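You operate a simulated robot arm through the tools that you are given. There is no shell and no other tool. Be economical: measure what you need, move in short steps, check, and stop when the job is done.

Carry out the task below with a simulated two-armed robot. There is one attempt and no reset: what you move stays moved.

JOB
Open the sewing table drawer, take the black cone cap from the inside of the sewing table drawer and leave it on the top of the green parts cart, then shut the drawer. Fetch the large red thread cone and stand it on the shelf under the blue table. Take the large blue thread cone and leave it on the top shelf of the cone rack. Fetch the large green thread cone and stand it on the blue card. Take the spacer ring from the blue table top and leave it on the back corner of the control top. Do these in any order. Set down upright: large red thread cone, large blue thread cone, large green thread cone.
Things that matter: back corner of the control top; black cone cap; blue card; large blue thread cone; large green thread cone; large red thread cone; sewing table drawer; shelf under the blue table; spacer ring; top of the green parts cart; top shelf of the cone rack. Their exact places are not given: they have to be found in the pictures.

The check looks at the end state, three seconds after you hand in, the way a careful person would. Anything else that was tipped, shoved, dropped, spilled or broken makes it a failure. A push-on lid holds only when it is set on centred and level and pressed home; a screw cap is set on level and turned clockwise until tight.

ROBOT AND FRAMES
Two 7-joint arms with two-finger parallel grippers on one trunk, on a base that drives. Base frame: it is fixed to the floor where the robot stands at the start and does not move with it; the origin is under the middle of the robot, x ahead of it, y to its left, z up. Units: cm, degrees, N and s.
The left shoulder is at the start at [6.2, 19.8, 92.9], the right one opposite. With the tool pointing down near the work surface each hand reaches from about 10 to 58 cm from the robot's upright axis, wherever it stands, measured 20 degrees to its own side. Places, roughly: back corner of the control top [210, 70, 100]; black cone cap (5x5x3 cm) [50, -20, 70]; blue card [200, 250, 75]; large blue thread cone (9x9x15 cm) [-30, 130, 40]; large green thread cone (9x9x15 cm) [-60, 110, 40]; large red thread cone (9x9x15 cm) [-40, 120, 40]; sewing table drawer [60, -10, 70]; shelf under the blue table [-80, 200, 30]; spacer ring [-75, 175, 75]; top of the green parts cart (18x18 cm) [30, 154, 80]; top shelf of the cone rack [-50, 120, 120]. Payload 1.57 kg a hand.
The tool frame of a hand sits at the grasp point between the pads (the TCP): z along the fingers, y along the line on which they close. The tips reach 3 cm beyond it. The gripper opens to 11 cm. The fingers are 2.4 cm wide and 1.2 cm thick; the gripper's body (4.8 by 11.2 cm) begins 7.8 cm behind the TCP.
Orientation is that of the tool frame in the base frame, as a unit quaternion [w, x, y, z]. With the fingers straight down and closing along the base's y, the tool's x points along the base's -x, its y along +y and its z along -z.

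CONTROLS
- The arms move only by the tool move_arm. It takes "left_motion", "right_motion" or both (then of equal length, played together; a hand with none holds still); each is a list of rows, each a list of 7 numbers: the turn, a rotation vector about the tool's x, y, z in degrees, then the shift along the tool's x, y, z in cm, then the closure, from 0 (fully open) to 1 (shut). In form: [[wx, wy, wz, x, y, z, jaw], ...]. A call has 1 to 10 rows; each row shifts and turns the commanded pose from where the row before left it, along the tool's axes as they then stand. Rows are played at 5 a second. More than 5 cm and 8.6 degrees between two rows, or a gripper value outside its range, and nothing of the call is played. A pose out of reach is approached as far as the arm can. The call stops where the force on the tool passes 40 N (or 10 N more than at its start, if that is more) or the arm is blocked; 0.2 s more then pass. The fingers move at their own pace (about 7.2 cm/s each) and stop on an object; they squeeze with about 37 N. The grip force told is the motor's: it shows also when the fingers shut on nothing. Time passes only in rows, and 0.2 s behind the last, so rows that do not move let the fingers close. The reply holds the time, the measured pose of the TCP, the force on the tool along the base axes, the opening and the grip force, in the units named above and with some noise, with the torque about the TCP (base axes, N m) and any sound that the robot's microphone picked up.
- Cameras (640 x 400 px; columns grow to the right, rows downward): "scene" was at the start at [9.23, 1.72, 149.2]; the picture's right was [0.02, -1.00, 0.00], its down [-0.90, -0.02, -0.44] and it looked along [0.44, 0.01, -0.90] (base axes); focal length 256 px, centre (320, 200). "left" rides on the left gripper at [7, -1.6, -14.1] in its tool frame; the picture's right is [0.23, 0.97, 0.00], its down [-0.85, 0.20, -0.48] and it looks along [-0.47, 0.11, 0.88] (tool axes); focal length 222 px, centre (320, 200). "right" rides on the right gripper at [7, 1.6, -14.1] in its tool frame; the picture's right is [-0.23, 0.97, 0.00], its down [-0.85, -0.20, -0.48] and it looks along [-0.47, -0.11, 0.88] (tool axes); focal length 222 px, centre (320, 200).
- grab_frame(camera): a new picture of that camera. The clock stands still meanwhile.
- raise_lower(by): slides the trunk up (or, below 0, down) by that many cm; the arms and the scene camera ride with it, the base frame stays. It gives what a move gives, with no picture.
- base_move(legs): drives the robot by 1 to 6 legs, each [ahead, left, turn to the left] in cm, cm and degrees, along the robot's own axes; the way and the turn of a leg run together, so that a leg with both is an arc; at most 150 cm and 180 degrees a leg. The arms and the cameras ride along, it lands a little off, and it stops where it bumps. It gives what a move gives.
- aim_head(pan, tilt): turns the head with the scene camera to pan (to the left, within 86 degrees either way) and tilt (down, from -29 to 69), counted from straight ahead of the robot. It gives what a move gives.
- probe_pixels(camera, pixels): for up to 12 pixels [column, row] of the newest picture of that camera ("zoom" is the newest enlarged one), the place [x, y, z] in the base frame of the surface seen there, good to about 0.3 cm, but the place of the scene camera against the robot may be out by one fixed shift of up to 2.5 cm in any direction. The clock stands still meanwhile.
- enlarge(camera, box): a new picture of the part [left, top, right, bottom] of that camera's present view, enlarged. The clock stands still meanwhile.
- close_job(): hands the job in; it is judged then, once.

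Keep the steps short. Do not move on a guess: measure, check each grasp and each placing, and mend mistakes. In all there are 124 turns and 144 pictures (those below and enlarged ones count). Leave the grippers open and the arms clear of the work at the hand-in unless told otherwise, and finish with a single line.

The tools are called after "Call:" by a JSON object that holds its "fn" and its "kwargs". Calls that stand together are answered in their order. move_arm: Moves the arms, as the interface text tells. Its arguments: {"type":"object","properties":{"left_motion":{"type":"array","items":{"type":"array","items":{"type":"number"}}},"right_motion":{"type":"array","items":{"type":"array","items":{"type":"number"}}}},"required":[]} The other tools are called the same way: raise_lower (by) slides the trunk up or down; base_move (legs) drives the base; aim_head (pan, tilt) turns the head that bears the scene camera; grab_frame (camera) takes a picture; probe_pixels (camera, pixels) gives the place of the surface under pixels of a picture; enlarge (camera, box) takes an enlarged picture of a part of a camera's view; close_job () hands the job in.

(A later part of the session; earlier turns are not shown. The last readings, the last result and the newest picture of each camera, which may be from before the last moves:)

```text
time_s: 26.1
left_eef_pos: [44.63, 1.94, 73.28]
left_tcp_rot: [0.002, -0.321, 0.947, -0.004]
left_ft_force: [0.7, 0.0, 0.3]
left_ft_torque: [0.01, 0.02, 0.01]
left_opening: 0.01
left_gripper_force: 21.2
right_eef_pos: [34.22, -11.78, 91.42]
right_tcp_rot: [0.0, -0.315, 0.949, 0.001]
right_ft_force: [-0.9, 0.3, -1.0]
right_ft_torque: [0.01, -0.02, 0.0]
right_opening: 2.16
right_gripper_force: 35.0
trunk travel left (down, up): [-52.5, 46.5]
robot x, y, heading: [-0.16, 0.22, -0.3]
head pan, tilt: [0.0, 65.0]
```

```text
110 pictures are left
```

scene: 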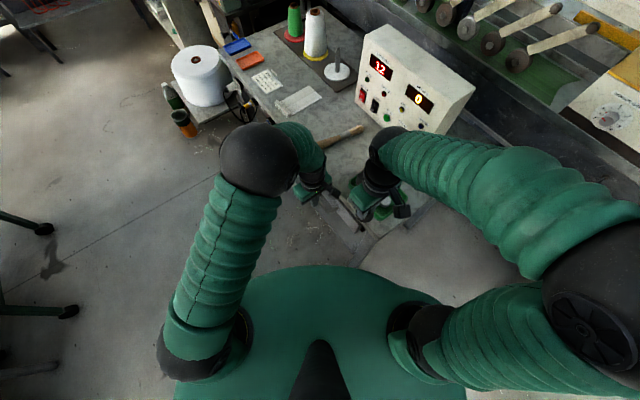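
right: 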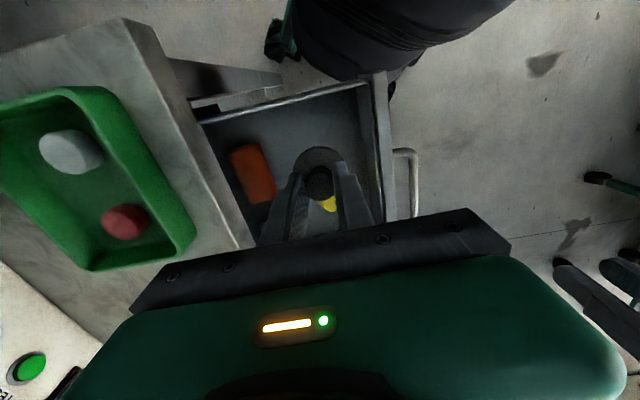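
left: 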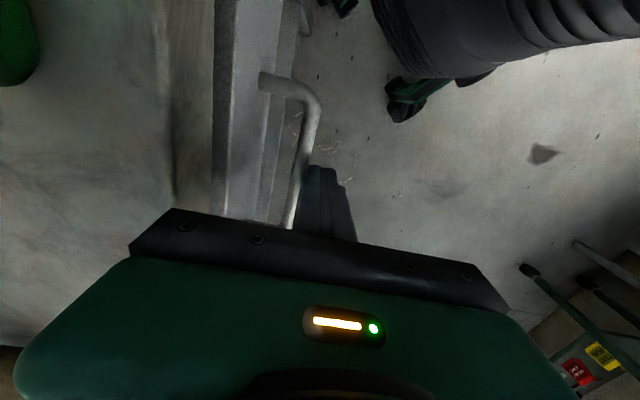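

About 1 cm remains; push a little more.

Call:
{"fn": "move_arm", "kwargs": {"left_motion": [[0, 0, 0, 0, -0.6, 0, 1], [0, 0, 0, 0, -0.5, 0, 1], [0, 0, 0, 0, -0.4, 0, 1], [0, 0, 0, 0, 0, 0, 1]]}}

Call:
{"fn": "enlarge", "kwargs": {"camera": "left", "box": [160, 0, 360, 125]}}

Call:
{"fn": "probe_pixels", "kwargs": {"camera": "zoom", "pixels": [[180, 200], [185, 280], [260, 180], [300, 120], [510, 300], [490, 350], [360, 245]]}}

```text
time_s: 27.1
left_eef_pos: [45.64, 1.33, 73.5]
left_tcp_rot: [0.005, -0.325, 0.946, -0.005]
left_ft_force: [-11.7, 6.5, 10.3]
left_ft_torque: [0.07, 0.39, -0.19]
left_opening: 0.0
left_gripper_force: 21.6
right_eef_pos: [34.05, -11.7, 91.4]
right_tcp_rot: [0.002, -0.317, 0.948, 0.0]
right_ft_force: [0.0, 0.8, -0.4]
right_ft_torque: [0.01, -0.03, 0.04]
right_opening: 2.18
right_gripper_force: 34.6
trunk travel left (down, up): [-52.5, 46.5]
robot x, y, heading: [-0.08, 0.23, 0.2]
head pan, tilt: [0.0, 65.0]
```

```text
3.20 times, centred on (260, 62) of left
```

zoom: 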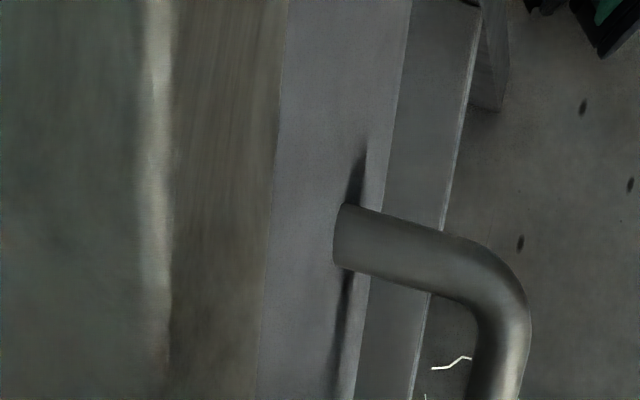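

```text
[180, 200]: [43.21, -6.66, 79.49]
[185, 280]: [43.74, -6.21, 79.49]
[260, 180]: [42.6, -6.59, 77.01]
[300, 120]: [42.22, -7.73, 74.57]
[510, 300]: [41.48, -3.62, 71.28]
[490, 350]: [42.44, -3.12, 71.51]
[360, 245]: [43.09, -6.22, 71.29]
```

Drawer is shut (face at the same n=-31.5 as at start). Back the left hand off, raise, then back the base away.

Call:
{"fn": "move_arm", "kwargs": {"left_motion": [[0, 0, 0, 0, 2, 0, 1], [0, 0, 0, 0, 2, 0, 1], [0, 0, 0, 0, 0, -4.5, 1], [0, 0, 0, 0, 0, -4.5, 1], [0, 0, 0, 0, 0, -4.5, 0.5], [0, 0, 0, 0, 4, 0, 0], [0, 0, 0, 0, 4, 0, 0]]}}

Call:
{"fn": "base_move", "kwargs": {"legs": [[-20, 0, 0], [0, 0, 85]]}}

Call:
{"fn": "aim_head", "kwargs": {"pan": 0, "tilt": 30}}

Call:
{"fn": "grab_frame", "kwargs": {"camera": "scene"}}

```text
time_s: 28.7
left_eef_pos: [37.8, 10.46, 86.28]
left_tcp_rot: [0.0, -0.315, 0.949, -0.001]
left_ft_force: [0.4, 0.7, -0.2]
left_ft_torque: [-0.02, -0.03, 0.01]
left_opening: 10.72
left_gripper_force: 0.0
right_eef_pos: [34.11, -11.56, 91.32]
right_tcp_rot: [0.0, -0.316, 0.949, -0.001]
right_ft_force: [-0.4, 0.1, -0.1]
right_ft_torque: [-0.03, -0.03, 0.02]
right_opening: 2.18
right_gripper_force: 34.2
trunk travel left (down, up): [-52.5, 46.5]
robot x, y, heading: [-0.09, 0.09, 0.1]
head pan, tilt: [0.0, 65.0]
```

```text
time_s: 33.9
left_eef_pos: [-26.78, 38.71, 86.39]
left_tcp_rot: [0.0, 0.872, -0.49, 0.0]
left_ft_force: [0.2, 0.4, 0.0]
left_ft_torque: [0.01, 0.0, 0.03]
left_opening: 11.0
left_gripper_force: 0.0
right_eef_pos: [-5.19, 32.97, 91.11]
right_tcp_rot: [0.0, 0.872, -0.489, 0.0]
right_ft_force: [-0.4, 0.1, -0.4]
right_ft_torque: [-0.03, -0.01, -0.06]
right_opening: 2.19
right_gripper_force: 34.8
trunk travel left (down, up): [-52.5, 46.5]
robot x, y, heading: [-20.41, 0.0, 84.6]
head pan, tilt: [0.0, 65.0]
```

```text
time_s: 34.9
left_eef_pos: [-26.88, 38.65, 86.3]
left_tcp_rot: [0.0, 0.872, -0.49, 0.0]
left_ft_force: [0.0, -0.1, -0.5]
left_ft_torque: [0.0, -0.01, 0.0]
left_opening: 10.99
left_gripper_force: 0.1
right_eef_pos: [-5.1, 32.94, 91.15]
right_tcp_rot: [0.0, 0.872, -0.489, 0.0]
right_ft_force: [0.0, -0.9, -0.2]
right_ft_torque: [-0.01, 0.03, 0.0]
right_opening: 2.17
right_gripper_force: 34.9
trunk travel left (down, up): [-52.5, 46.5]
robot x, y, heading: [-19.88, 0.07, 84.8]
head pan, tilt: [0.0, 30.0]
```

```text
108 pictures are left
```

scene: 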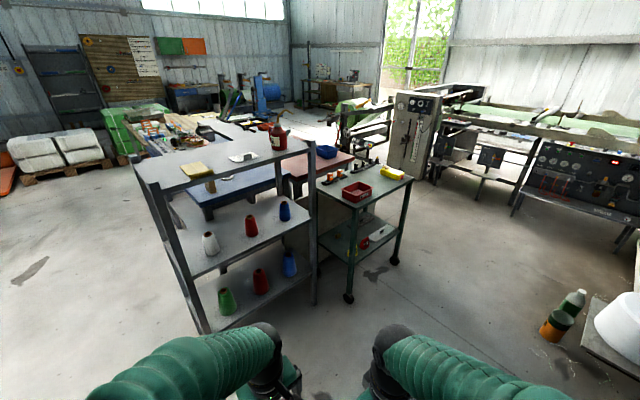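

Good view of the rack and cart. Enlarge both and measure.

Call:
{"fn": "enlarge", "kwargs": {"camera": "scene", "box": [280, 130, 440, 230]}}

Call:
{"fn": "probe_pixels", "kwargs": {"camera": "zoom", "pixels": [[290, 290], [140, 220], [530, 190], [370, 155], [250, 255], [430, 200], [200, 230], [330, 270], [290, 215], [470, 160]]}}

Call:
{"fn": "enlarge", "kwargs": {"camera": "scene", "box": [120, 110, 360, 260]}}

Call:
{"fn": "enlarge", "kwargs": {"camera": "scene", "box": [130, 190, 370, 340]}}

```text
4.00 times, centred on (360, 180) of scene
```

zoom: 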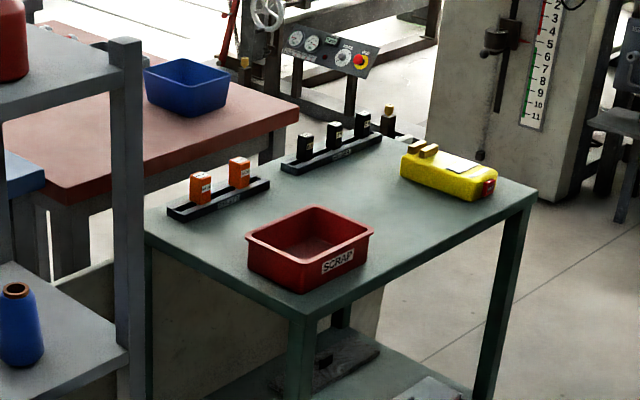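

```text
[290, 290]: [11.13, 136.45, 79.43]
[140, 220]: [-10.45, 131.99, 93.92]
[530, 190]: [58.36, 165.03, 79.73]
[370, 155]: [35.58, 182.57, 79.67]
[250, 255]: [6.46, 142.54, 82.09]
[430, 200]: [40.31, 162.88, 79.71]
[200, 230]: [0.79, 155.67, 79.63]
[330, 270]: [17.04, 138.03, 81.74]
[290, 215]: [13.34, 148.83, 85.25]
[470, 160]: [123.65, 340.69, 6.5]
```

```text
2.67 times, centred on (240, 185) of scene
```

zoom: 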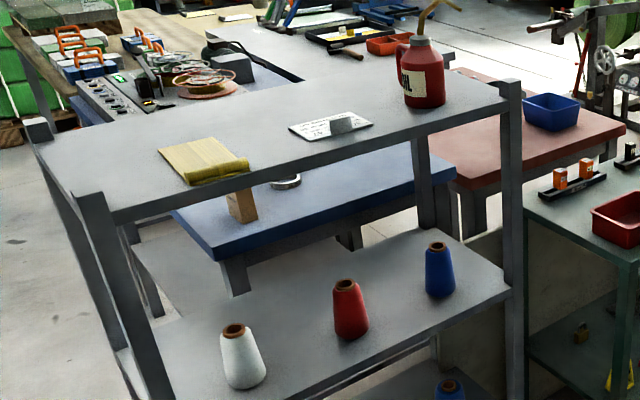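

```text
2.67 times, centred on (250, 265) of scene
```

zoom: 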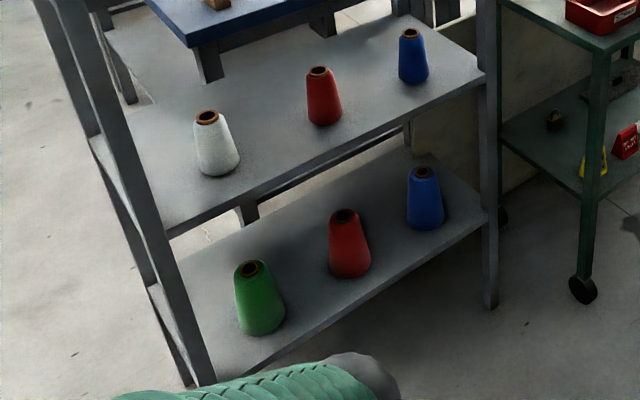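

Call:
{"fn": "probe_pixels", "kwargs": {"camera": "zoom", "pixels": [[248, 275], [262, 330], [343, 222], [350, 275], [422, 180], [428, 228], [320, 72], [323, 122], [215, 380], [485, 220], [200, 225], [480, 85]]}}

Call:
{"fn": "enlarge", "kwargs": {"camera": "scene", "box": [120, 110, 360, 260]}}

Call:
{"fn": "probe_pixels", "kwargs": {"camera": "zoom", "pixels": [[75, 190], [500, 90], [115, 220], [505, 100], [350, 180], [280, 183], [290, 176], [215, 255], [400, 150], [240, 50], [160, 150], [330, 125]]}}

```text
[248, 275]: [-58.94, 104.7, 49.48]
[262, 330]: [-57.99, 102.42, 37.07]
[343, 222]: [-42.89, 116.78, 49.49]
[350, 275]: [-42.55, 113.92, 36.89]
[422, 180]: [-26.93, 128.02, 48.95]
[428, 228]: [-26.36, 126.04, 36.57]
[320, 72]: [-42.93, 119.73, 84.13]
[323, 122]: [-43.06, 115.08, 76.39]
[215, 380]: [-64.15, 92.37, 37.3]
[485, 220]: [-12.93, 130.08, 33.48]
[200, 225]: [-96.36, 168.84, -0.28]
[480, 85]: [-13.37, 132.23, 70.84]
```

```text
2.67 times, centred on (240, 185) of scene
```

zoom: 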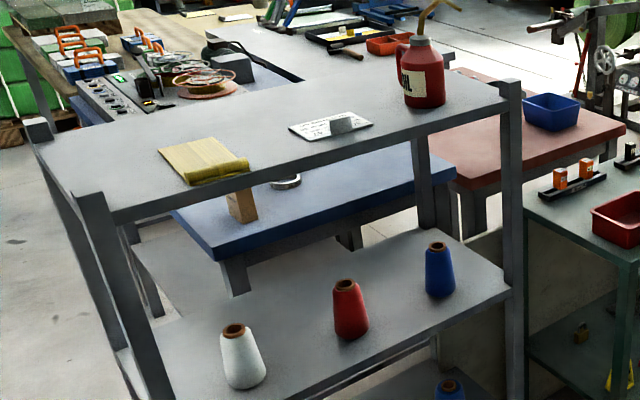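

```text
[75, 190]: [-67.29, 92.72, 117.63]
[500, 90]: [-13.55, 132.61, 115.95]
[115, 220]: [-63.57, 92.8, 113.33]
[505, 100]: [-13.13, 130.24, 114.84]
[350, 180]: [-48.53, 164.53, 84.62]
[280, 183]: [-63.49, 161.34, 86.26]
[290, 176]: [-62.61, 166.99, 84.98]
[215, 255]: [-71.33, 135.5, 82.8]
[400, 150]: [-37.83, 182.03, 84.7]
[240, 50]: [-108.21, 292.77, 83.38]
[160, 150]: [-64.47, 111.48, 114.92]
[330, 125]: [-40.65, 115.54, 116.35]
```

Cart top z≈79.7, free patch near (31,155) between the scrap tray and the yellow item. I raise the trunk a bit and drive in front of the cart, short of it.

Call:
{"fn": "raise_lower", "kwargs": {"by": 12}}

Call:
{"fn": "base_move", "kwargs": {"legs": [[85, -55.7, 0], [0, 0, 38.4]]}}

Call:
{"fn": "aim_head", "kwargs": {"pan": 0, "tilt": 45}}

Call:
{"fn": "grab_frame", "kwargs": {"camera": "scene"}}

```text
time_s: 36.4
left_eef_pos: [-26.82, 38.6, 98.33]
left_tcp_rot: [0.0, 0.872, -0.489, 0.0]
left_ft_force: [-0.4, -0.5, -0.4]
left_ft_torque: [0.01, 0.0, -0.01]
left_opening: 10.99
left_gripper_force: 0.1
right_eef_pos: [-5.12, 32.81, 103.17]
right_tcp_rot: [0.0, 0.872, -0.49, 0.0]
right_ft_force: [-0.1, 0.4, 0.2]
right_ft_torque: [0.01, 0.0, 0.0]
right_opening: 2.18
right_gripper_force: 34.8
trunk travel left (down, up): [-64.5, 34.5]
robot x, y, heading: [-20.32, -0.02, 84.5]
head pan, tilt: [0.0, 30.0]
```

```text
time_s: 43.4
left_eef_pos: [14.21, 105.62, 98.34]
left_tcp_rot: [0.001, 0.984, -0.176, 0.0]
left_ft_force: [0.1, 0.6, 0.3]
left_ft_torque: [-0.01, 0.01, -0.01]
left_opening: 10.98
left_gripper_force: 0.0
right_eef_pos: [34.76, 114.56, 103.26]
right_tcp_rot: [0.0, 0.984, -0.176, 0.0]
right_ft_force: [-0.2, -0.3, 0.4]
right_ft_torque: [-0.02, 0.05, 0.0]
right_opening: 2.14
right_gripper_force: 34.6
trunk travel left (down, up): [-64.5, 34.5]
robot x, y, heading: [43.35, 79.79, 122.7]
head pan, tilt: [0.0, 30.0]
```

```text
time_s: 44.2
left_eef_pos: [14.1, 105.53, 98.4]
left_tcp_rot: [0.0, 0.984, -0.177, -0.001]
left_ft_force: [-0.2, 0.2, 0.3]
left_ft_torque: [-0.01, 0.0, 0.0]
left_opening: 11.01
left_gripper_force: 0.0
right_eef_pos: [34.83, 114.52, 103.21]
right_tcp_rot: [0.0, 0.984, -0.177, -0.001]
right_ft_force: [0.7, 0.3, -0.7]
right_ft_torque: [-0.01, -0.03, 0.0]
right_opening: 2.15
right_gripper_force: 34.7
trunk travel left (down, up): [-64.5, 34.5]
robot x, y, heading: [43.33, 79.5, 123.1]
head pan, tilt: [0.0, 45.0]
```

```text
103 pictures are left
```

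scene: 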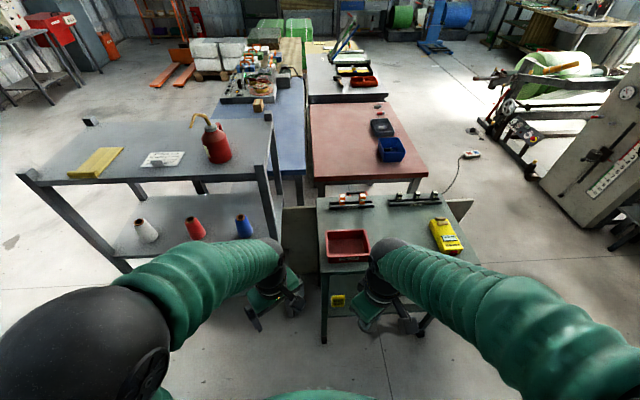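

Drive closer so that the right hand comes near the cart's free patch.

Call:
{"fn": "base_move", "kwargs": {"legs": [[26, -19, 0]]}}

Call:
{"fn": "grab_frame", "kwargs": {"camera": "scene"}}

Call:
{"fn": "grab_frame", "kwargs": {"camera": "right"}}

```text
time_s: 46.4
left_eef_pos: [15.86, 137.35, 98.3]
left_tcp_rot: [-0.003, 0.984, -0.178, 0.001]
left_ft_force: [0.2, 0.2, 0.1]
left_ft_torque: [-0.02, -0.02, 0.0]
left_opening: 11.02
left_gripper_force: 0.0
right_eef_pos: [36.52, 146.24, 103.26]
right_tcp_rot: [-0.002, 0.984, -0.179, 0.001]
right_ft_force: [-1.5, -0.1, -0.7]
right_ft_torque: [0.05, -0.02, 0.0]
right_opening: 2.21
right_gripper_force: 34.4
trunk travel left (down, up): [-64.5, 34.5]
robot x, y, heading: [45.44, 111.77, 122.6]
head pan, tilt: [0.0, 45.0]
```

```text
102 pictures are left
```

scene: 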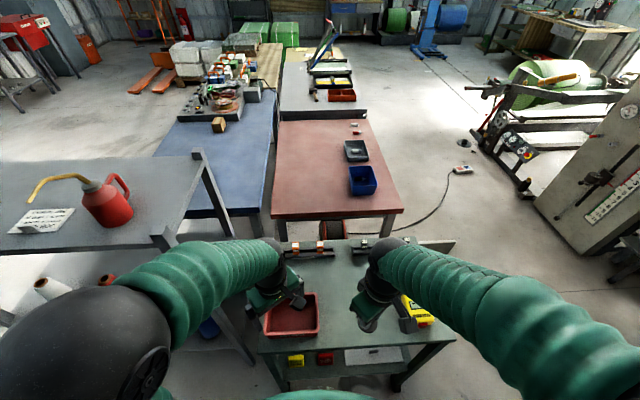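

```text
101 pictures are left
```

right: 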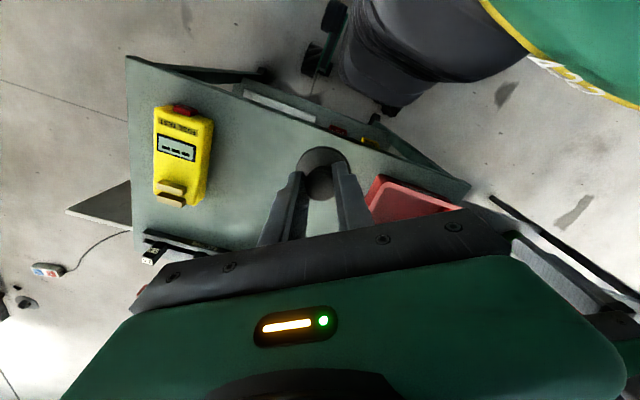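

Call:
{"fn": "probe_pixels", "kwargs": {"camera": "right", "pixels": [[255, 160], [240, 200], [370, 190], [380, 178], [210, 130], [205, 190], [130, 62], [455, 182], [300, 110], [360, 165]]}}

```text
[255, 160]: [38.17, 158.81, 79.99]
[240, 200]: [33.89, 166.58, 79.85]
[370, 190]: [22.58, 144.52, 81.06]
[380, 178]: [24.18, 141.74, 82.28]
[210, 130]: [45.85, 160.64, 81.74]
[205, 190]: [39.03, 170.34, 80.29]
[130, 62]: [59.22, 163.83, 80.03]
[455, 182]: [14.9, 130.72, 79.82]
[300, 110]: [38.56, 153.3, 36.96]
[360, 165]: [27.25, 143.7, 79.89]
```

Target (32,155), z to 84.5. Move over, then descend partly.

Call:
{"fn": "move_arm", "kwargs": {"right_motion": [[0, 0, 0, -3.65, -3.3, 0, 1], [0, 0, 0, -3.65, -3.3, 0, 1], [0, 0, 0, 0, 0, 4, 1], [0, 0, 0, 0, 0, 4, 1], [0, 0, 0, 0, 0, 4, 1], [0, 0, 0, 0, 0, 4, 1], [0, 0, 0, 0, 0, 0, 1]]}}

Call:
{"fn": "grab_frame", "kwargs": {"camera": "right"}}

```text
time_s: 48.0
left_eef_pos: [16.18, 137.65, 98.37]
left_tcp_rot: [-0.001, 0.984, -0.178, -0.001]
left_ft_force: [-0.4, -0.4, 0.3]
left_ft_torque: [0.04, -0.01, 0.02]
left_opening: 10.99
left_gripper_force: 0.1
right_eef_pos: [32.11, 155.2, 87.26]
right_tcp_rot: [-0.001, 0.984, -0.178, -0.001]
right_ft_force: [0.0, 0.0, 0.0]
right_ft_torque: [0.02, 0.0, 0.0]
right_opening: 2.17
right_gripper_force: 34.2
trunk travel left (down, up): [-64.5, 34.5]
robot x, y, heading: [45.16, 111.67, 122.8]
head pan, tilt: [0.0, 45.0]
```

```text
100 pictures are left
```

right: 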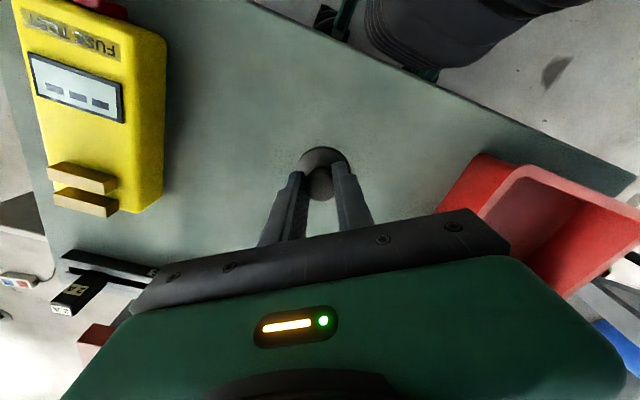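

Call:
{"fn": "move_arm", "kwargs": {"right_motion": [[0, 0, 0, 0, 0, 2.2, 1], [0, 0, 0, 0, 0, 0.3, 1], [0, 0, 0, 0, 0, 0.2, 1], [0, 0, 0, 0, 0, 0, 1]]}}

```text
time_s: 49.0
left_eef_pos: [16.18, 137.72, 98.3]
left_tcp_rot: [0.0, 0.984, -0.178, -0.001]
left_ft_force: [0.5, 0.3, 0.8]
left_ft_torque: [0.0, -0.01, 0.01]
left_opening: 11.01
left_gripper_force: 0.1
right_eef_pos: [32.35, 155.22, 84.46]
right_tcp_rot: [0.0, 0.984, -0.178, -0.002]
right_ft_force: [0.9, -0.5, -0.2]
right_ft_torque: [0.01, 0.01, 0.05]
right_opening: 2.16
right_gripper_force: 34.8
trunk travel left (down, up): [-64.5, 34.5]
robot x, y, heading: [45.58, 111.4, 122.9]
head pan, tilt: [0.0, 45.0]
```

No contact yet; lower in small steps until the force shows, then release.

Call:
{"fn": "move_arm", "kwargs": {"right_motion": [[0, 0, 0, 0, 0, 0.2, 1], [0, 0, 0, 0, 0, 0.2, 1], [0, 0, 0, 0, 0, 0.1, 1]]}}

```text
time_s: 49.8
left_eef_pos: [16.06, 137.52, 98.39]
left_tcp_rot: [-0.001, 0.984, -0.178, -0.001]
left_ft_force: [0.0, -0.8, -0.1]
left_ft_torque: [0.02, 0.03, -0.03]
left_opening: 11.01
left_gripper_force: 0.0
right_eef_pos: [32.04, 155.13, 84.24]
right_tcp_rot: [-0.001, 0.984, -0.176, -0.001]
right_ft_force: [-1.0, -3.1, 14.1]
right_ft_torque: [0.19, -0.07, -0.02]
right_opening: 2.18
right_gripper_force: 34.5
trunk travel left (down, up): [-64.5, 34.5]
robot x, y, heading: [45.55, 110.85, 122.7]
head pan, tilt: [0.0, 45.0]
```

Contact (14 N). Release partly and lift.

Call:
{"fn": "move_arm", "kwargs": {"right_motion": [[0, 0, 0, 0, 0, 0, 0.6], [0, 0, 0, 0, 0, 0, 0.6], [0, 0, 0, 0, 0, -3, 0.6], [0, 0, 0, 0, 0, -4.5, 0.6], [0, 0, 0, 0, 0, -4.5, 0.6], [0, 0, 0, 0, 0, -4.5, 0.3], [0, 0, 0, 0, 0, -4.5, 0]]}}

Call:
{"fn": "grab_frame", "kwargs": {"camera": "right"}}

Call:
{"fn": "aim_head", "kwargs": {"pan": 40, "tilt": 40}}

Call:
{"fn": "grab_frame", "kwargs": {"camera": "scene"}}

```text
time_s: 51.4
left_eef_pos: [16.26, 137.59, 98.37]
left_tcp_rot: [0.0, 0.984, -0.179, -0.001]
left_ft_force: [0.2, 0.2, 0.2]
left_ft_torque: [0.0, -0.01, 0.0]
left_opening: 10.99
left_gripper_force: 0.0
right_eef_pos: [32.35, 155.24, 105.08]
right_tcp_rot: [0.0, 0.984, -0.177, -0.001]
right_ft_force: [-0.2, -0.4, 0.4]
right_ft_torque: [-0.01, 0.03, 0.03]
right_opening: 11.02
right_gripper_force: 0.1
trunk travel left (down, up): [-64.5, 34.5]
robot x, y, heading: [45.23, 111.33, 122.6]
head pan, tilt: [0.0, 45.0]
```

```text
99 pictures are left
```

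right: 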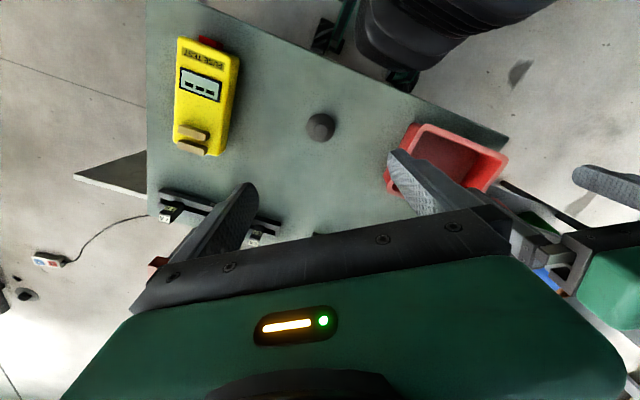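

```text
time_s: 52.4
left_eef_pos: [16.16, 137.63, 98.28]
left_tcp_rot: [-0.001, 0.984, -0.177, -0.001]
left_ft_force: [0.0, 0.0, 0.3]
left_ft_torque: [-0.01, 0.0, -0.01]
left_opening: 11.01
left_gripper_force: 0.0
right_eef_pos: [32.21, 155.22, 105.01]
right_tcp_rot: [0.0, 0.984, -0.178, -0.001]
right_ft_force: [1.1, 0.4, 0.4]
right_ft_torque: [0.01, 0.02, 0.01]
right_opening: 11.0
right_gripper_force: 0.0
trunk travel left (down, up): [-64.5, 34.5]
robot x, y, heading: [44.95, 111.35, 122.5]
head pan, tilt: [40.0, 40.0]
```

```text
98 pictures are left
```

scene: 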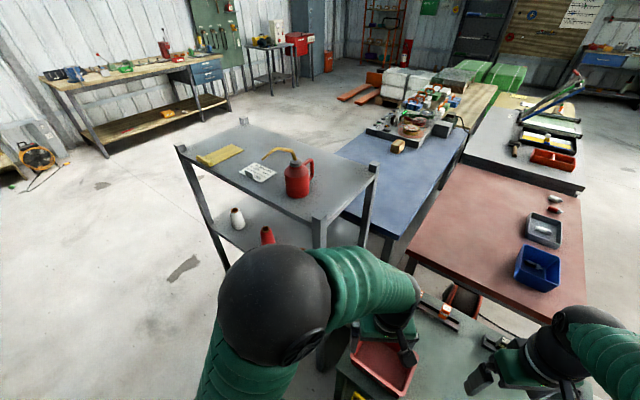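

Cap stands on the cart. Measure rack and blue table from this view.

Call:
{"fn": "probe_pixels", "kwargs": {"camera": "scene", "pixels": [[340, 152], [380, 132], [462, 142], [400, 240], [397, 146], [182, 150], [240, 120], [374, 165], [320, 217], [298, 190], [258, 172], [220, 156]]}}

Call:
{"fn": "enlarge", "kwargs": {"camera": "scene", "box": [170, 90, 490, 290]}}

```text
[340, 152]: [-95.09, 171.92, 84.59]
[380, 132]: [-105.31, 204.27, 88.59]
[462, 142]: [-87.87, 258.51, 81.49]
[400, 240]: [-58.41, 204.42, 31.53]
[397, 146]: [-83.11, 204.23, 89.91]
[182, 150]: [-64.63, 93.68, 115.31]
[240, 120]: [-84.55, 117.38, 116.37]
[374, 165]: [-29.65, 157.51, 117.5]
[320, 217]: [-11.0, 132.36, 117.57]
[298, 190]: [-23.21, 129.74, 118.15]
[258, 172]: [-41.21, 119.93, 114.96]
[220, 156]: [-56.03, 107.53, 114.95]
```

```text
2.00 times, centred on (330, 190) of scene
```

zoom: 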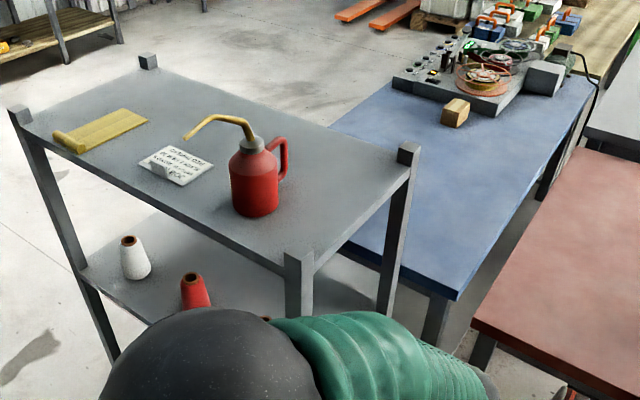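

Rack front runs along t=(0.8,0.6) with the cones ~8 cm behind the edge at lower shelf z≈34. I back off and slide in front of the rack.

Call:
{"fn": "base_move", "kwargs": {"legs": [[-28, 0, 0], [0, 58, 4.3]]}}

Call:
{"fn": "raise_lower", "kwargs": {"by": -50}}

Call:
{"fn": "aim_head", "kwargs": {"pan": 0, "tilt": 30}}

Call:
{"fn": "grab_frame", "kwargs": {"camera": "scene"}}

```text
time_s: 57.3
left_eef_pos: [-18.09, 78.65, 98.34]
left_tcp_rot: [0.001, 0.99, -0.141, -0.002]
left_ft_force: [-0.1, -0.7, 0.4]
left_ft_torque: [0.02, 0.03, -0.01]
left_opening: 10.97
left_gripper_force: 0.0
right_eef_pos: [-3.41, 97.42, 104.85]
right_tcp_rot: [0.001, 0.99, -0.141, -0.002]
right_ft_force: [0.0, 0.0, -0.4]
right_ft_torque: [-0.03, 0.01, -0.01]
right_opening: 11.02
right_gripper_force: 0.0
trunk travel left (down, up): [-64.5, 34.5]
robot x, y, heading: [12.61, 54.86, 127.0]
head pan, tilt: [40.0, 40.0]
```

```text
refused: -50 is not a number from -40 to 40
```

```text
time_s: 58.4
left_eef_pos: [-18.35, 78.37, 98.41]
left_tcp_rot: [-0.001, 0.99, -0.142, 0.0]
left_ft_force: [0.4, -0.4, -0.4]
left_ft_torque: [-0.02, 0.0, 0.02]
left_opening: 11.0
left_gripper_force: 0.0
right_eef_pos: [-3.64, 97.15, 104.97]
right_tcp_rot: [-0.001, 0.99, -0.142, -0.001]
right_ft_force: [0.0, 0.4, -0.4]
right_ft_torque: [-0.02, 0.0, 0.0]
right_opening: 11.01
right_gripper_force: 0.0
trunk travel left (down, up): [-64.5, 34.5]
robot x, y, heading: [12.69, 54.27, 126.8]
head pan, tilt: [0.0, 30.0]
```

```text
96 pictures are left
```

scene: 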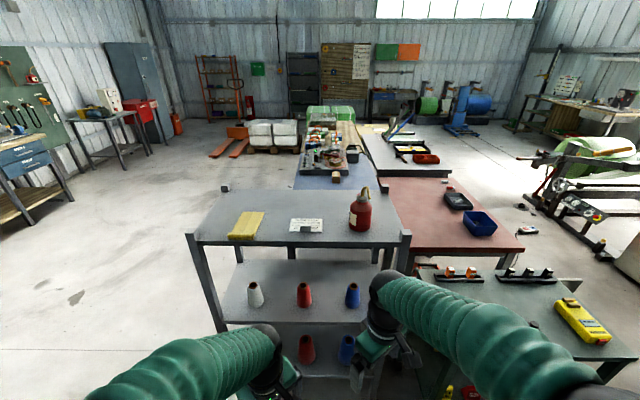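

Square to the rack now. Un-yaw both hands and pitch them 45° forward.

Call:
{"fn": "move_arm", "kwargs": {"left_motion": [[0, 0, 7.4, 0, 0, 0, 0], [0, 0, 7.4, 0, 0, 0, 0], [0, 0, 7.4, 0, 0, 0, 0], [0, 0, 7.4, 0, 0, 0, 0], [0, 0, 7.4, 0, 0, 0, 0]], "right_motion": [[0, 0, 7.4, 0, 0, 0, 0], [0, 0, 7.4, 0, 0, 0, 0], [0, 0, 7.4, 0, 0, 0, 0], [0, 0, 7.4, 0, 0, 0, 0], [0, 0, 7.4, 0, 0, 0, 0]]}}

Call:
{"fn": "move_arm", "kwargs": {"left_motion": [[0, -7.5, 0, 0, 0, 0, 0], [0, -7.5, 0, 0, 0, 0, 0], [0, -7.5, 0, 0, 0, 0, 0], [0, -7.5, 0, 0, 0, 0, 0], [0, -7.5, 0, 0, 0, 0, 0], [0, -7.5, 0, 0, 0, 0, 0]], "right_motion": [[0, -7.5, 0, 0, 0, 0, 0], [0, -7.5, 0, 0, 0, 0, 0], [0, -7.5, 0, 0, 0, 0, 0], [0, -7.5, 0, 0, 0, 0, 0], [0, -7.5, 0, 0, 0, 0, 0], [0, -7.5, 0, 0, 0, 0, 0]]}}

Call:
{"fn": "raise_lower", "kwargs": {"by": -40}}

Call:
{"fn": "grab_frame", "kwargs": {"camera": "scene"}}

Call:
{"fn": "grab_frame", "kwargs": {"camera": "right"}}

```text
time_s: 59.6
left_eef_pos: [-18.31, 78.38, 98.25]
left_tcp_rot: [-0.001, 0.894, -0.448, -0.001]
left_ft_force: [0.1, -0.2, 1.0]
left_ft_torque: [0.02, -0.01, 0.01]
left_opening: 11.0
left_gripper_force: 0.0
right_eef_pos: [-3.68, 97.11, 105.02]
right_tcp_rot: [0.0, 0.894, -0.448, -0.001]
right_ft_force: [-0.7, -0.3, -0.1]
right_ft_torque: [0.01, 0.01, -0.01]
right_opening: 11.03
right_gripper_force: 0.0
trunk travel left (down, up): [-64.5, 34.5]
robot x, y, heading: [12.65, 54.22, 127.0]
head pan, tilt: [0.0, 30.0]
```

```text
time_s: 61.0
left_eef_pos: [-19.61, 83.74, 99.25]
left_tcp_rot: [-0.139, 0.844, -0.42, -0.304]
left_ft_force: [0.6, 0.2, -0.4]
left_ft_torque: [-0.02, -0.01, 0.0]
left_opening: 11.01
left_gripper_force: 0.0
left hand out of reach, approached as far as the arm can: row 4, 5, 6
right_eef_pos: [-3.48, 97.93, 104.98]
right_tcp_rot: [-0.163, 0.84, -0.426, -0.293]
right_ft_force: [-0.2, 0.3, 0.5]
right_ft_torque: [0.02, 0.03, -0.04]
right_opening: 10.98
right_gripper_force: 0.0
right hand out of reach, approached as far as the arm can: row 6
trunk travel left (down, up): [-64.5, 34.5]
robot x, y, heading: [12.4, 54.44, 127.3]
head pan, tilt: [0.0, 30.0]
```

```text
time_s: 63.0
left_eef_pos: [-19.21, 101.4, 105.55]
left_tcp_rot: [-0.349, 0.763, -0.351, -0.416]
left_ft_force: [0.5, 1.4, 3.0]
left_ft_torque: [-0.28, -0.09, 0.07]
left_opening: 11.02
left_gripper_force: 0.1
right_eef_pos: [-3.29, 98.19, 90.65]
right_tcp_rot: [-0.164, 0.839, -0.426, -0.295]
right_ft_force: [1.7, 0.4, -0.3]
right_ft_torque: [-0.03, 0.02, 0.01]
right_opening: 11.02
right_gripper_force: 0.1
trunk travel left (down, up): [-49.4, 49.6]
robot x, y, heading: [12.55, 54.85, 127.2]
head pan, tilt: [0.0, 30.0]
stopped: the arm was blocked; the commanded pose is now the measured one
```

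```text
95 pictures are left
```

scene: 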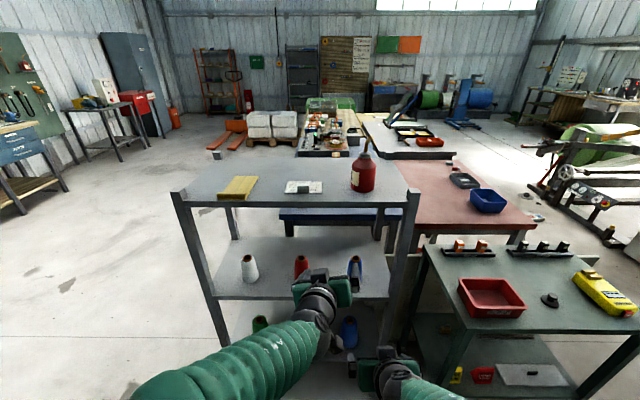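

```text
94 pictures are left
```

right: 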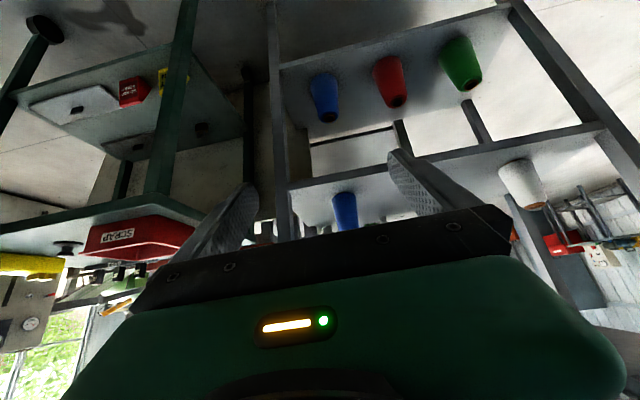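

The left arm got blocked (its elbow, probably against the body). I raise the trunk again and reshape the left arm.

Call:
{"fn": "raise_lower", "kwargs": {"by": 12}}

Call:
{"fn": "aim_head", "kwargs": {"pan": 15, "tilt": 60}}

Call:
{"fn": "grab_frame", "kwargs": {"camera": "scene"}}

```text
time_s: 64.5
left_eef_pos: [-19.28, 100.84, 116.32]
left_tcp_rot: [-0.345, 0.765, -0.354, -0.412]
left_ft_force: [0.4, 0.4, 0.0]
left_ft_torque: [0.01, 0.01, 0.0]
left_opening: 11.0
left_gripper_force: 0.0
right_eef_pos: [-3.54, 97.98, 102.04]
right_tcp_rot: [-0.165, 0.839, -0.426, -0.295]
right_ft_force: [0.0, -0.8, 0.1]
right_ft_torque: [0.02, -0.01, 0.01]
right_opening: 10.98
right_gripper_force: 0.1
trunk travel left (down, up): [-61.4, 37.6]
robot x, y, heading: [12.75, 54.42, 127.0]
head pan, tilt: [0.0, 30.0]
```

```text
time_s: 65.5
left_eef_pos: [-19.31, 100.84, 116.44]
left_tcp_rot: [-0.345, 0.765, -0.354, -0.412]
left_ft_force: [-0.3, 0.6, 0.1]
left_ft_torque: [-0.01, -0.01, 0.0]
left_opening: 10.98
left_gripper_force: 0.0
right_eef_pos: [-3.52, 97.85, 102.0]
right_tcp_rot: [-0.165, 0.84, -0.425, -0.295]
right_ft_force: [0.3, -0.5, 0.5]
right_ft_torque: [0.01, 0.01, 0.04]
right_opening: 11.0
right_gripper_force: 0.1
trunk travel left (down, up): [-61.4, 37.6]
robot x, y, heading: [12.8, 54.93, 127.2]
head pan, tilt: [15.0, 60.0]
```

```text
93 pictures are left
```

scene: 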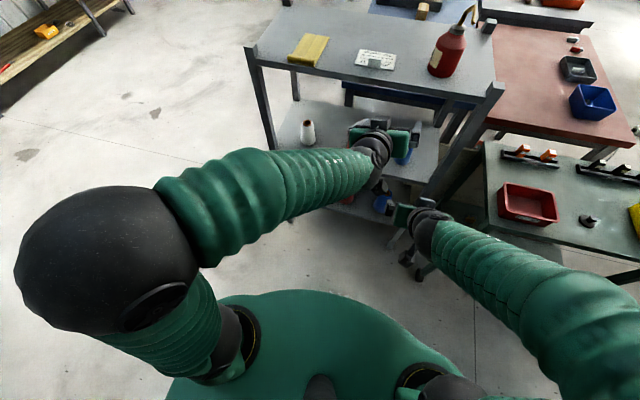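

Elbow is free and high now. Bring the left hand to a comfortable pose (45° pitch, ~47 ahead, 14 left, z≈82).

Call:
{"fn": "move_arm", "kwargs": {"left_motion": [[-4.1, 6.2, 2.7, 0, 0, 0, 0], [-4.1, 6.2, 2.7, 0, 0, 0, 0], [-4.0, 6.1, 2.7, 0, 0, 0, 0], [0, 0, 0, 3.42, 1.8, 1.98, 0], [0, 0, 0, 3.42, 1.8, 1.98, 0], [0, 0, 0, 3.42, 1.8, 1.98, 0], [0, 0, 0, 3.42, 1.8, 1.98, 0], [0, 0, 0, 3.42, 1.8, 1.98, 0], [0, 0, 0, 3.42, 1.8, 1.98, 0], [0, 0, 0, 3.42, 1.8, 1.98, 0]]}}

Call:
{"fn": "grab_frame", "kwargs": {"camera": "scene"}}

```text
time_s: 67.7
left_eef_pos: [-25.23, 87.6, 89.45]
left_tcp_rot: [-0.173, 0.827, -0.411, -0.342]
left_ft_force: [0.4, 0.8, 0.3]
left_ft_torque: [0.0, -0.02, -0.04]
left_opening: 10.99
left_gripper_force: 0.1
right_eef_pos: [-3.65, 97.8, 102.04]
right_tcp_rot: [-0.165, 0.839, -0.426, -0.294]
right_ft_force: [-0.2, 0.6, 1.1]
right_ft_torque: [-0.02, -0.04, 0.02]
right_opening: 10.99
right_gripper_force: 0.0
trunk travel left (down, up): [-61.4, 37.6]
robot x, y, heading: [12.34, 54.34, 127.0]
head pan, tilt: [15.0, 60.0]
```

```text
92 pictures are left
```

scene: 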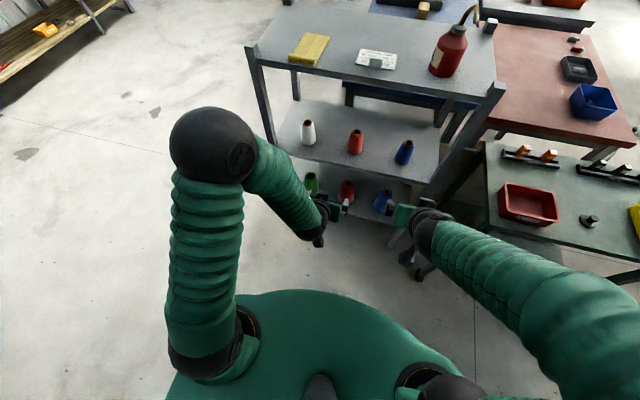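

Call:
{"fn": "move_arm", "kwargs": {"right_motion": [[0, 0, 0, 2.4, 0, 2.9, 0], [0, 0, 0, 2.4, 0, 2.9, 0], [0, 0, 0, 2.4, 0, 2.9, 0], [0, 0, 0, 2.4, 0, 2.9, 0], [0, -5.5, 0, 0, 0, 0, 0]]}}

Call:
{"fn": "raise_lower", "kwargs": {"by": -30}}

Call:
{"fn": "grab_frame", "kwargs": {"camera": "scene"}}

```text
time_s: 68.9
left_eef_pos: [-24.88, 87.69, 89.53]
left_tcp_rot: [-0.17, 0.827, -0.412, -0.344]
left_ft_force: [-0.1, 0.9, -0.6]
left_ft_torque: [0.01, -0.01, 0.0]
left_opening: 10.97
left_gripper_force: 0.1
right_eef_pos: [-4.15, 98.71, 87.0]
right_tcp_rot: [-0.185, 0.824, -0.418, -0.335]
right_ft_force: [0.5, 0.0, 0.0]
right_ft_torque: [0.03, 0.01, 0.0]
right_opening: 11.02
right_gripper_force: 0.0
right hand out of reach, approached as far as the arm can: row 2, 5
trunk travel left (down, up): [-61.4, 37.6]
robot x, y, heading: [12.72, 54.34, 127.1]
head pan, tilt: [15.0, 60.0]
```

```text
time_s: 71.9
left_eef_pos: [-25.01, 87.52, 59.58]
left_tcp_rot: [-0.171, 0.827, -0.411, -0.344]
left_ft_force: [0.4, -0.3, 0.3]
left_ft_torque: [-0.05, 0.01, -0.04]
left_opening: 11.01
left_gripper_force: 0.1
right_eef_pos: [-3.98, 98.89, 56.88]
right_tcp_rot: [-0.185, 0.824, -0.418, -0.334]
right_ft_force: [0.1, 0.5, 0.0]
right_ft_torque: [-0.01, -0.03, 0.01]
right_opening: 11.0
right_gripper_force: 0.1
trunk travel left (down, up): [-31.4, 67.6]
robot x, y, heading: [12.7, 54.67, 127.2]
head pan, tilt: [15.0, 60.0]
```

```text
91 pictures are left
```

scene: 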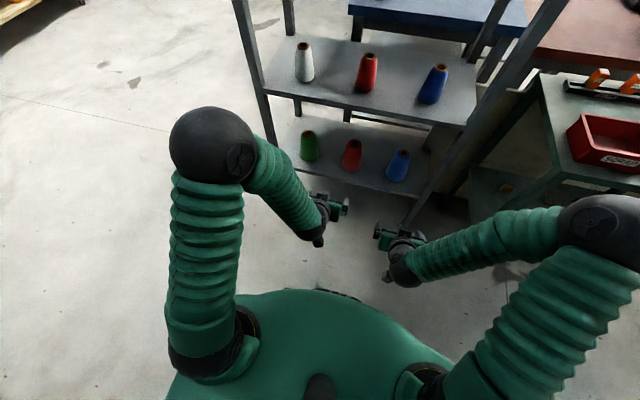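

Call:
{"fn": "raise_lower", "kwargs": {"by": -14}}

Call:
{"fn": "grab_frame", "kwargs": {"camera": "right"}}

Call:
{"fn": "grab_frame", "kwargs": {"camera": "left"}}

```text
time_s: 73.5
left_eef_pos: [-24.99, 87.61, 45.58]
left_tcp_rot: [-0.171, 0.827, -0.412, -0.343]
left_ft_force: [-0.1, -0.1, 0.2]
left_ft_torque: [0.02, 0.01, -0.01]
left_opening: 11.0
left_gripper_force: 0.0
right_eef_pos: [-3.98, 98.72, 42.85]
right_tcp_rot: [-0.186, 0.824, -0.418, -0.334]
right_ft_force: [-0.4, 0.6, 0.5]
right_ft_torque: [0.0, -0.03, -0.03]
right_opening: 10.98
right_gripper_force: 0.1
trunk travel left (down, up): [-17.4, 81.6]
robot x, y, heading: [12.36, 54.37, 127.0]
head pan, tilt: [15.0, 60.0]
```

```text
90 pictures are left
```

right: 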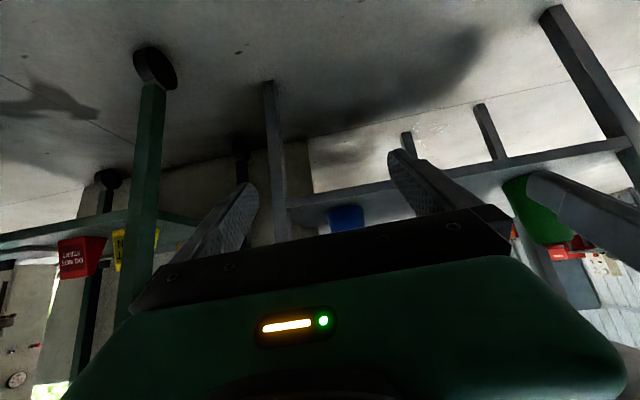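

```text
89 pictures are left
```

left: 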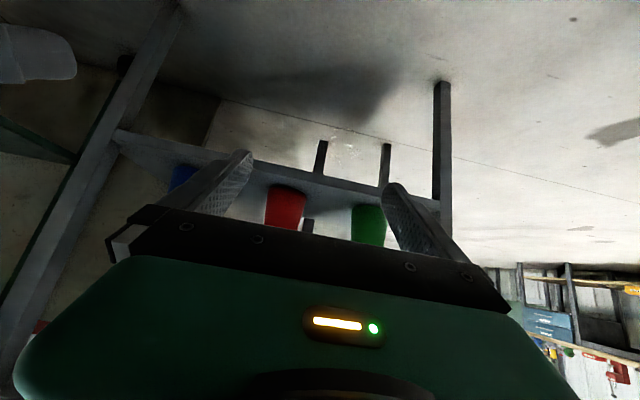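

Call:
{"fn": "probe_pixels", "kwargs": {"camera": "right", "pixels": [[347, 210], [332, 212], [362, 212], [347, 228], [300, 205], [330, 198], [380, 190]]}}

Call:
{"fn": "probe_pixels", "kwargs": {"camera": "left", "pixels": [[287, 190], [287, 215], [270, 192], [303, 195], [370, 215], [354, 215], [384, 215], [180, 175], [120, 138], [250, 175]]}}

```text
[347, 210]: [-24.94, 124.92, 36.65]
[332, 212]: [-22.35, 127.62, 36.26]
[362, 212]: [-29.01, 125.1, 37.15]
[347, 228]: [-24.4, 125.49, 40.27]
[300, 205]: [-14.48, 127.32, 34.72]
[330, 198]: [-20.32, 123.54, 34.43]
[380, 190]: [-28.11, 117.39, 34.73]
```

```text
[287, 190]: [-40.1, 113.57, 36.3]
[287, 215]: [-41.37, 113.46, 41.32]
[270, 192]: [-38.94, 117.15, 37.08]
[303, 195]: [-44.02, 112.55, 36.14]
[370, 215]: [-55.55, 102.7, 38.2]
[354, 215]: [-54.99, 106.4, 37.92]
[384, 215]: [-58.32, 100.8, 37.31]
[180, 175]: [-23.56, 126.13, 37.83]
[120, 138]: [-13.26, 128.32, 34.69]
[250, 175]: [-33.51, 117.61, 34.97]
```

Cones measured: blue t55.2, red t35.8, both n≈119.3; shelf z 34.7, edge n≈110.6. Align hands laterally, then drive 25 ahead.

Call:
{"fn": "move_arm", "kwargs": {"left_motion": [[0, 0, 0, 0.9, -1.6, 0.9, 0], [0, 0, 0, 0.9, -1.6, 0.9, 0], [0, 0, 0, 0, 0, 0, 0]], "right_motion": [[0, 0, 0, 0, 0.8, 0, 0], [0, 0, 3, 0, 0, 0, 0], [0, 0, 0, 0, 0, 0, 0]]}}

Call:
{"fn": "base_move", "kwargs": {"legs": [[25, 0, 0]]}}

Call:
{"fn": "grab_frame", "kwargs": {"camera": "right"}}

Call:
{"fn": "grab_frame", "kwargs": {"camera": "left"}}

Call:
{"fn": "grab_frame", "kwargs": {"camera": "scene"}}

```text
time_s: 74.3
left_eef_pos: [-22.47, 89.42, 43.0]
left_tcp_rot: [-0.17, 0.827, -0.412, -0.343]
left_ft_force: [0.2, -0.4, 0.0]
left_ft_torque: [0.02, 0.02, 0.03]
left_opening: 11.0
left_gripper_force: 0.0
right_eef_pos: [-4.78, 98.22, 42.91]
right_tcp_rot: [-0.178, 0.812, -0.44, -0.339]
right_ft_force: [0.0, -0.6, -0.2]
right_ft_torque: [-0.01, 0.01, 0.0]
right_opening: 11.01
right_gripper_force: 0.1
trunk travel left (down, up): [-17.4, 81.6]
robot x, y, heading: [13.09, 54.2, 127.0]
head pan, tilt: [15.0, 60.0]
```

```text
time_s: 76.2
left_eef_pos: [-37.58, 109.39, 43.02]
left_tcp_rot: [-0.171, 0.827, -0.411, -0.343]
left_ft_force: [0.1, -1.2, -0.2]
left_ft_torque: [0.01, -0.01, 0.02]
left_opening: 11.0
left_gripper_force: 0.0
right_eef_pos: [-19.85, 118.11, 42.86]
right_tcp_rot: [-0.176, 0.814, -0.439, -0.339]
right_ft_force: [0.4, -0.2, 0.9]
right_ft_torque: [0.01, 0.0, 0.0]
right_opening: 11.03
right_gripper_force: 0.0
trunk travel left (down, up): [-17.4, 81.6]
robot x, y, heading: [-2.52, 74.56, 127.2]
head pan, tilt: [15.0, 60.0]
```

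```text
88 pictures are left
```

right: 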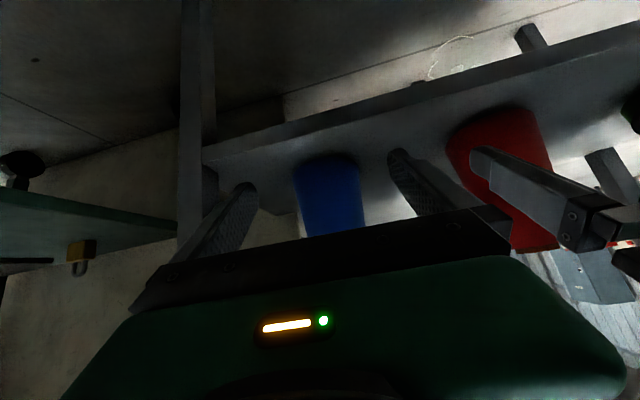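

```text
87 pictures are left
```

left: 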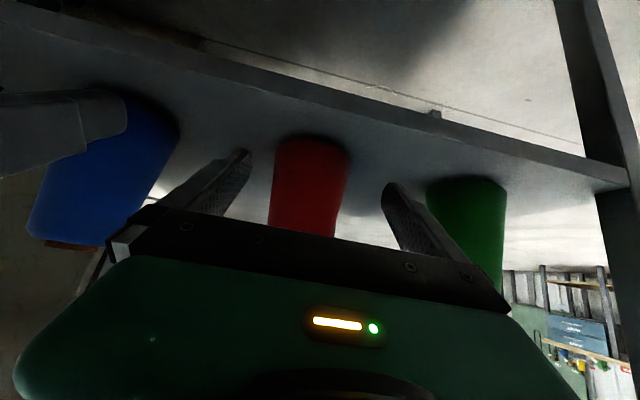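

```text
86 pictures are left
```

scene: 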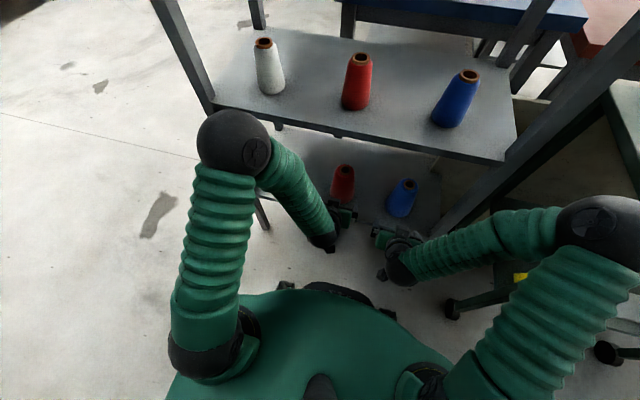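

Both fingers straddle their cones. Advance: left 9.2, right 12.9 cm forward.

Call:
{"fn": "move_arm", "kwargs": {"left_motion": [[0, 0, 0, -1.63, -0.1, 1.63, 0], [0, 0, 0, -1.63, -0.1, 1.63, 0], [0, 0, 0, -1.63, 0, 1.63, 0], [0, 0, 0, -1.63, 0, 1.63, 0], [0, 0, 0, 0, 0, 0, 0]], "right_motion": [[0, 0, 0, -2.28, 0, 2.28, 0], [0, 0, 0, -2.28, 0, 2.28, 0], [0, 0, 0, -2.28, 0, 2.28, 0], [0, 0, 0, -2.28, 0, 2.28, 0], [0, 0, 0, 0, 0, 0, 0]]}}

Call:
{"fn": "grab_frame", "kwargs": {"camera": "right"}}

Call:
{"fn": "grab_frame", "kwargs": {"camera": "left"}}

```text
time_s: 77.3
left_eef_pos: [-42.91, 116.77, 43.12]
left_tcp_rot: [-0.17, 0.827, -0.41, -0.344]
left_ft_force: [0.1, -1.0, -0.1]
left_ft_torque: [0.02, -0.02, -0.01]
left_opening: 11.01
left_gripper_force: 0.0
right_eef_pos: [-27.01, 128.85, 42.92]
right_tcp_rot: [-0.176, 0.814, -0.438, -0.339]
right_ft_force: [-0.5, -0.7, -0.4]
right_ft_torque: [0.01, 0.01, 0.01]
right_opening: 11.02
right_gripper_force: 0.0
trunk travel left (down, up): [-17.4, 81.6]
robot x, y, heading: [-2.71, 74.3, 127.3]
head pan, tilt: [15.0, 60.0]
```

```text
85 pictures are left
```

right: 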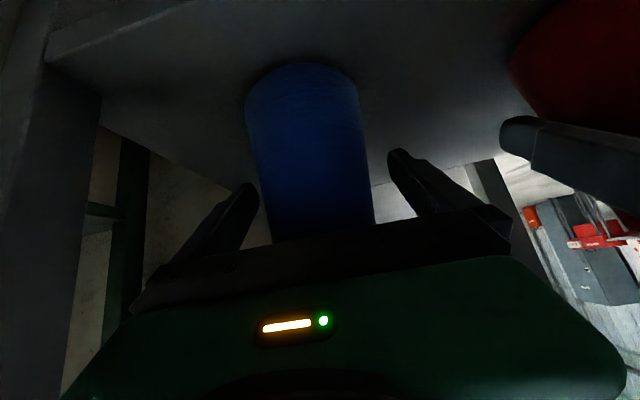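

```text
84 pictures are left
```

left: 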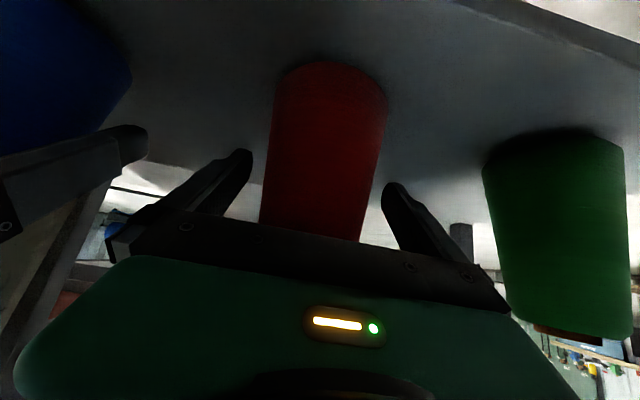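

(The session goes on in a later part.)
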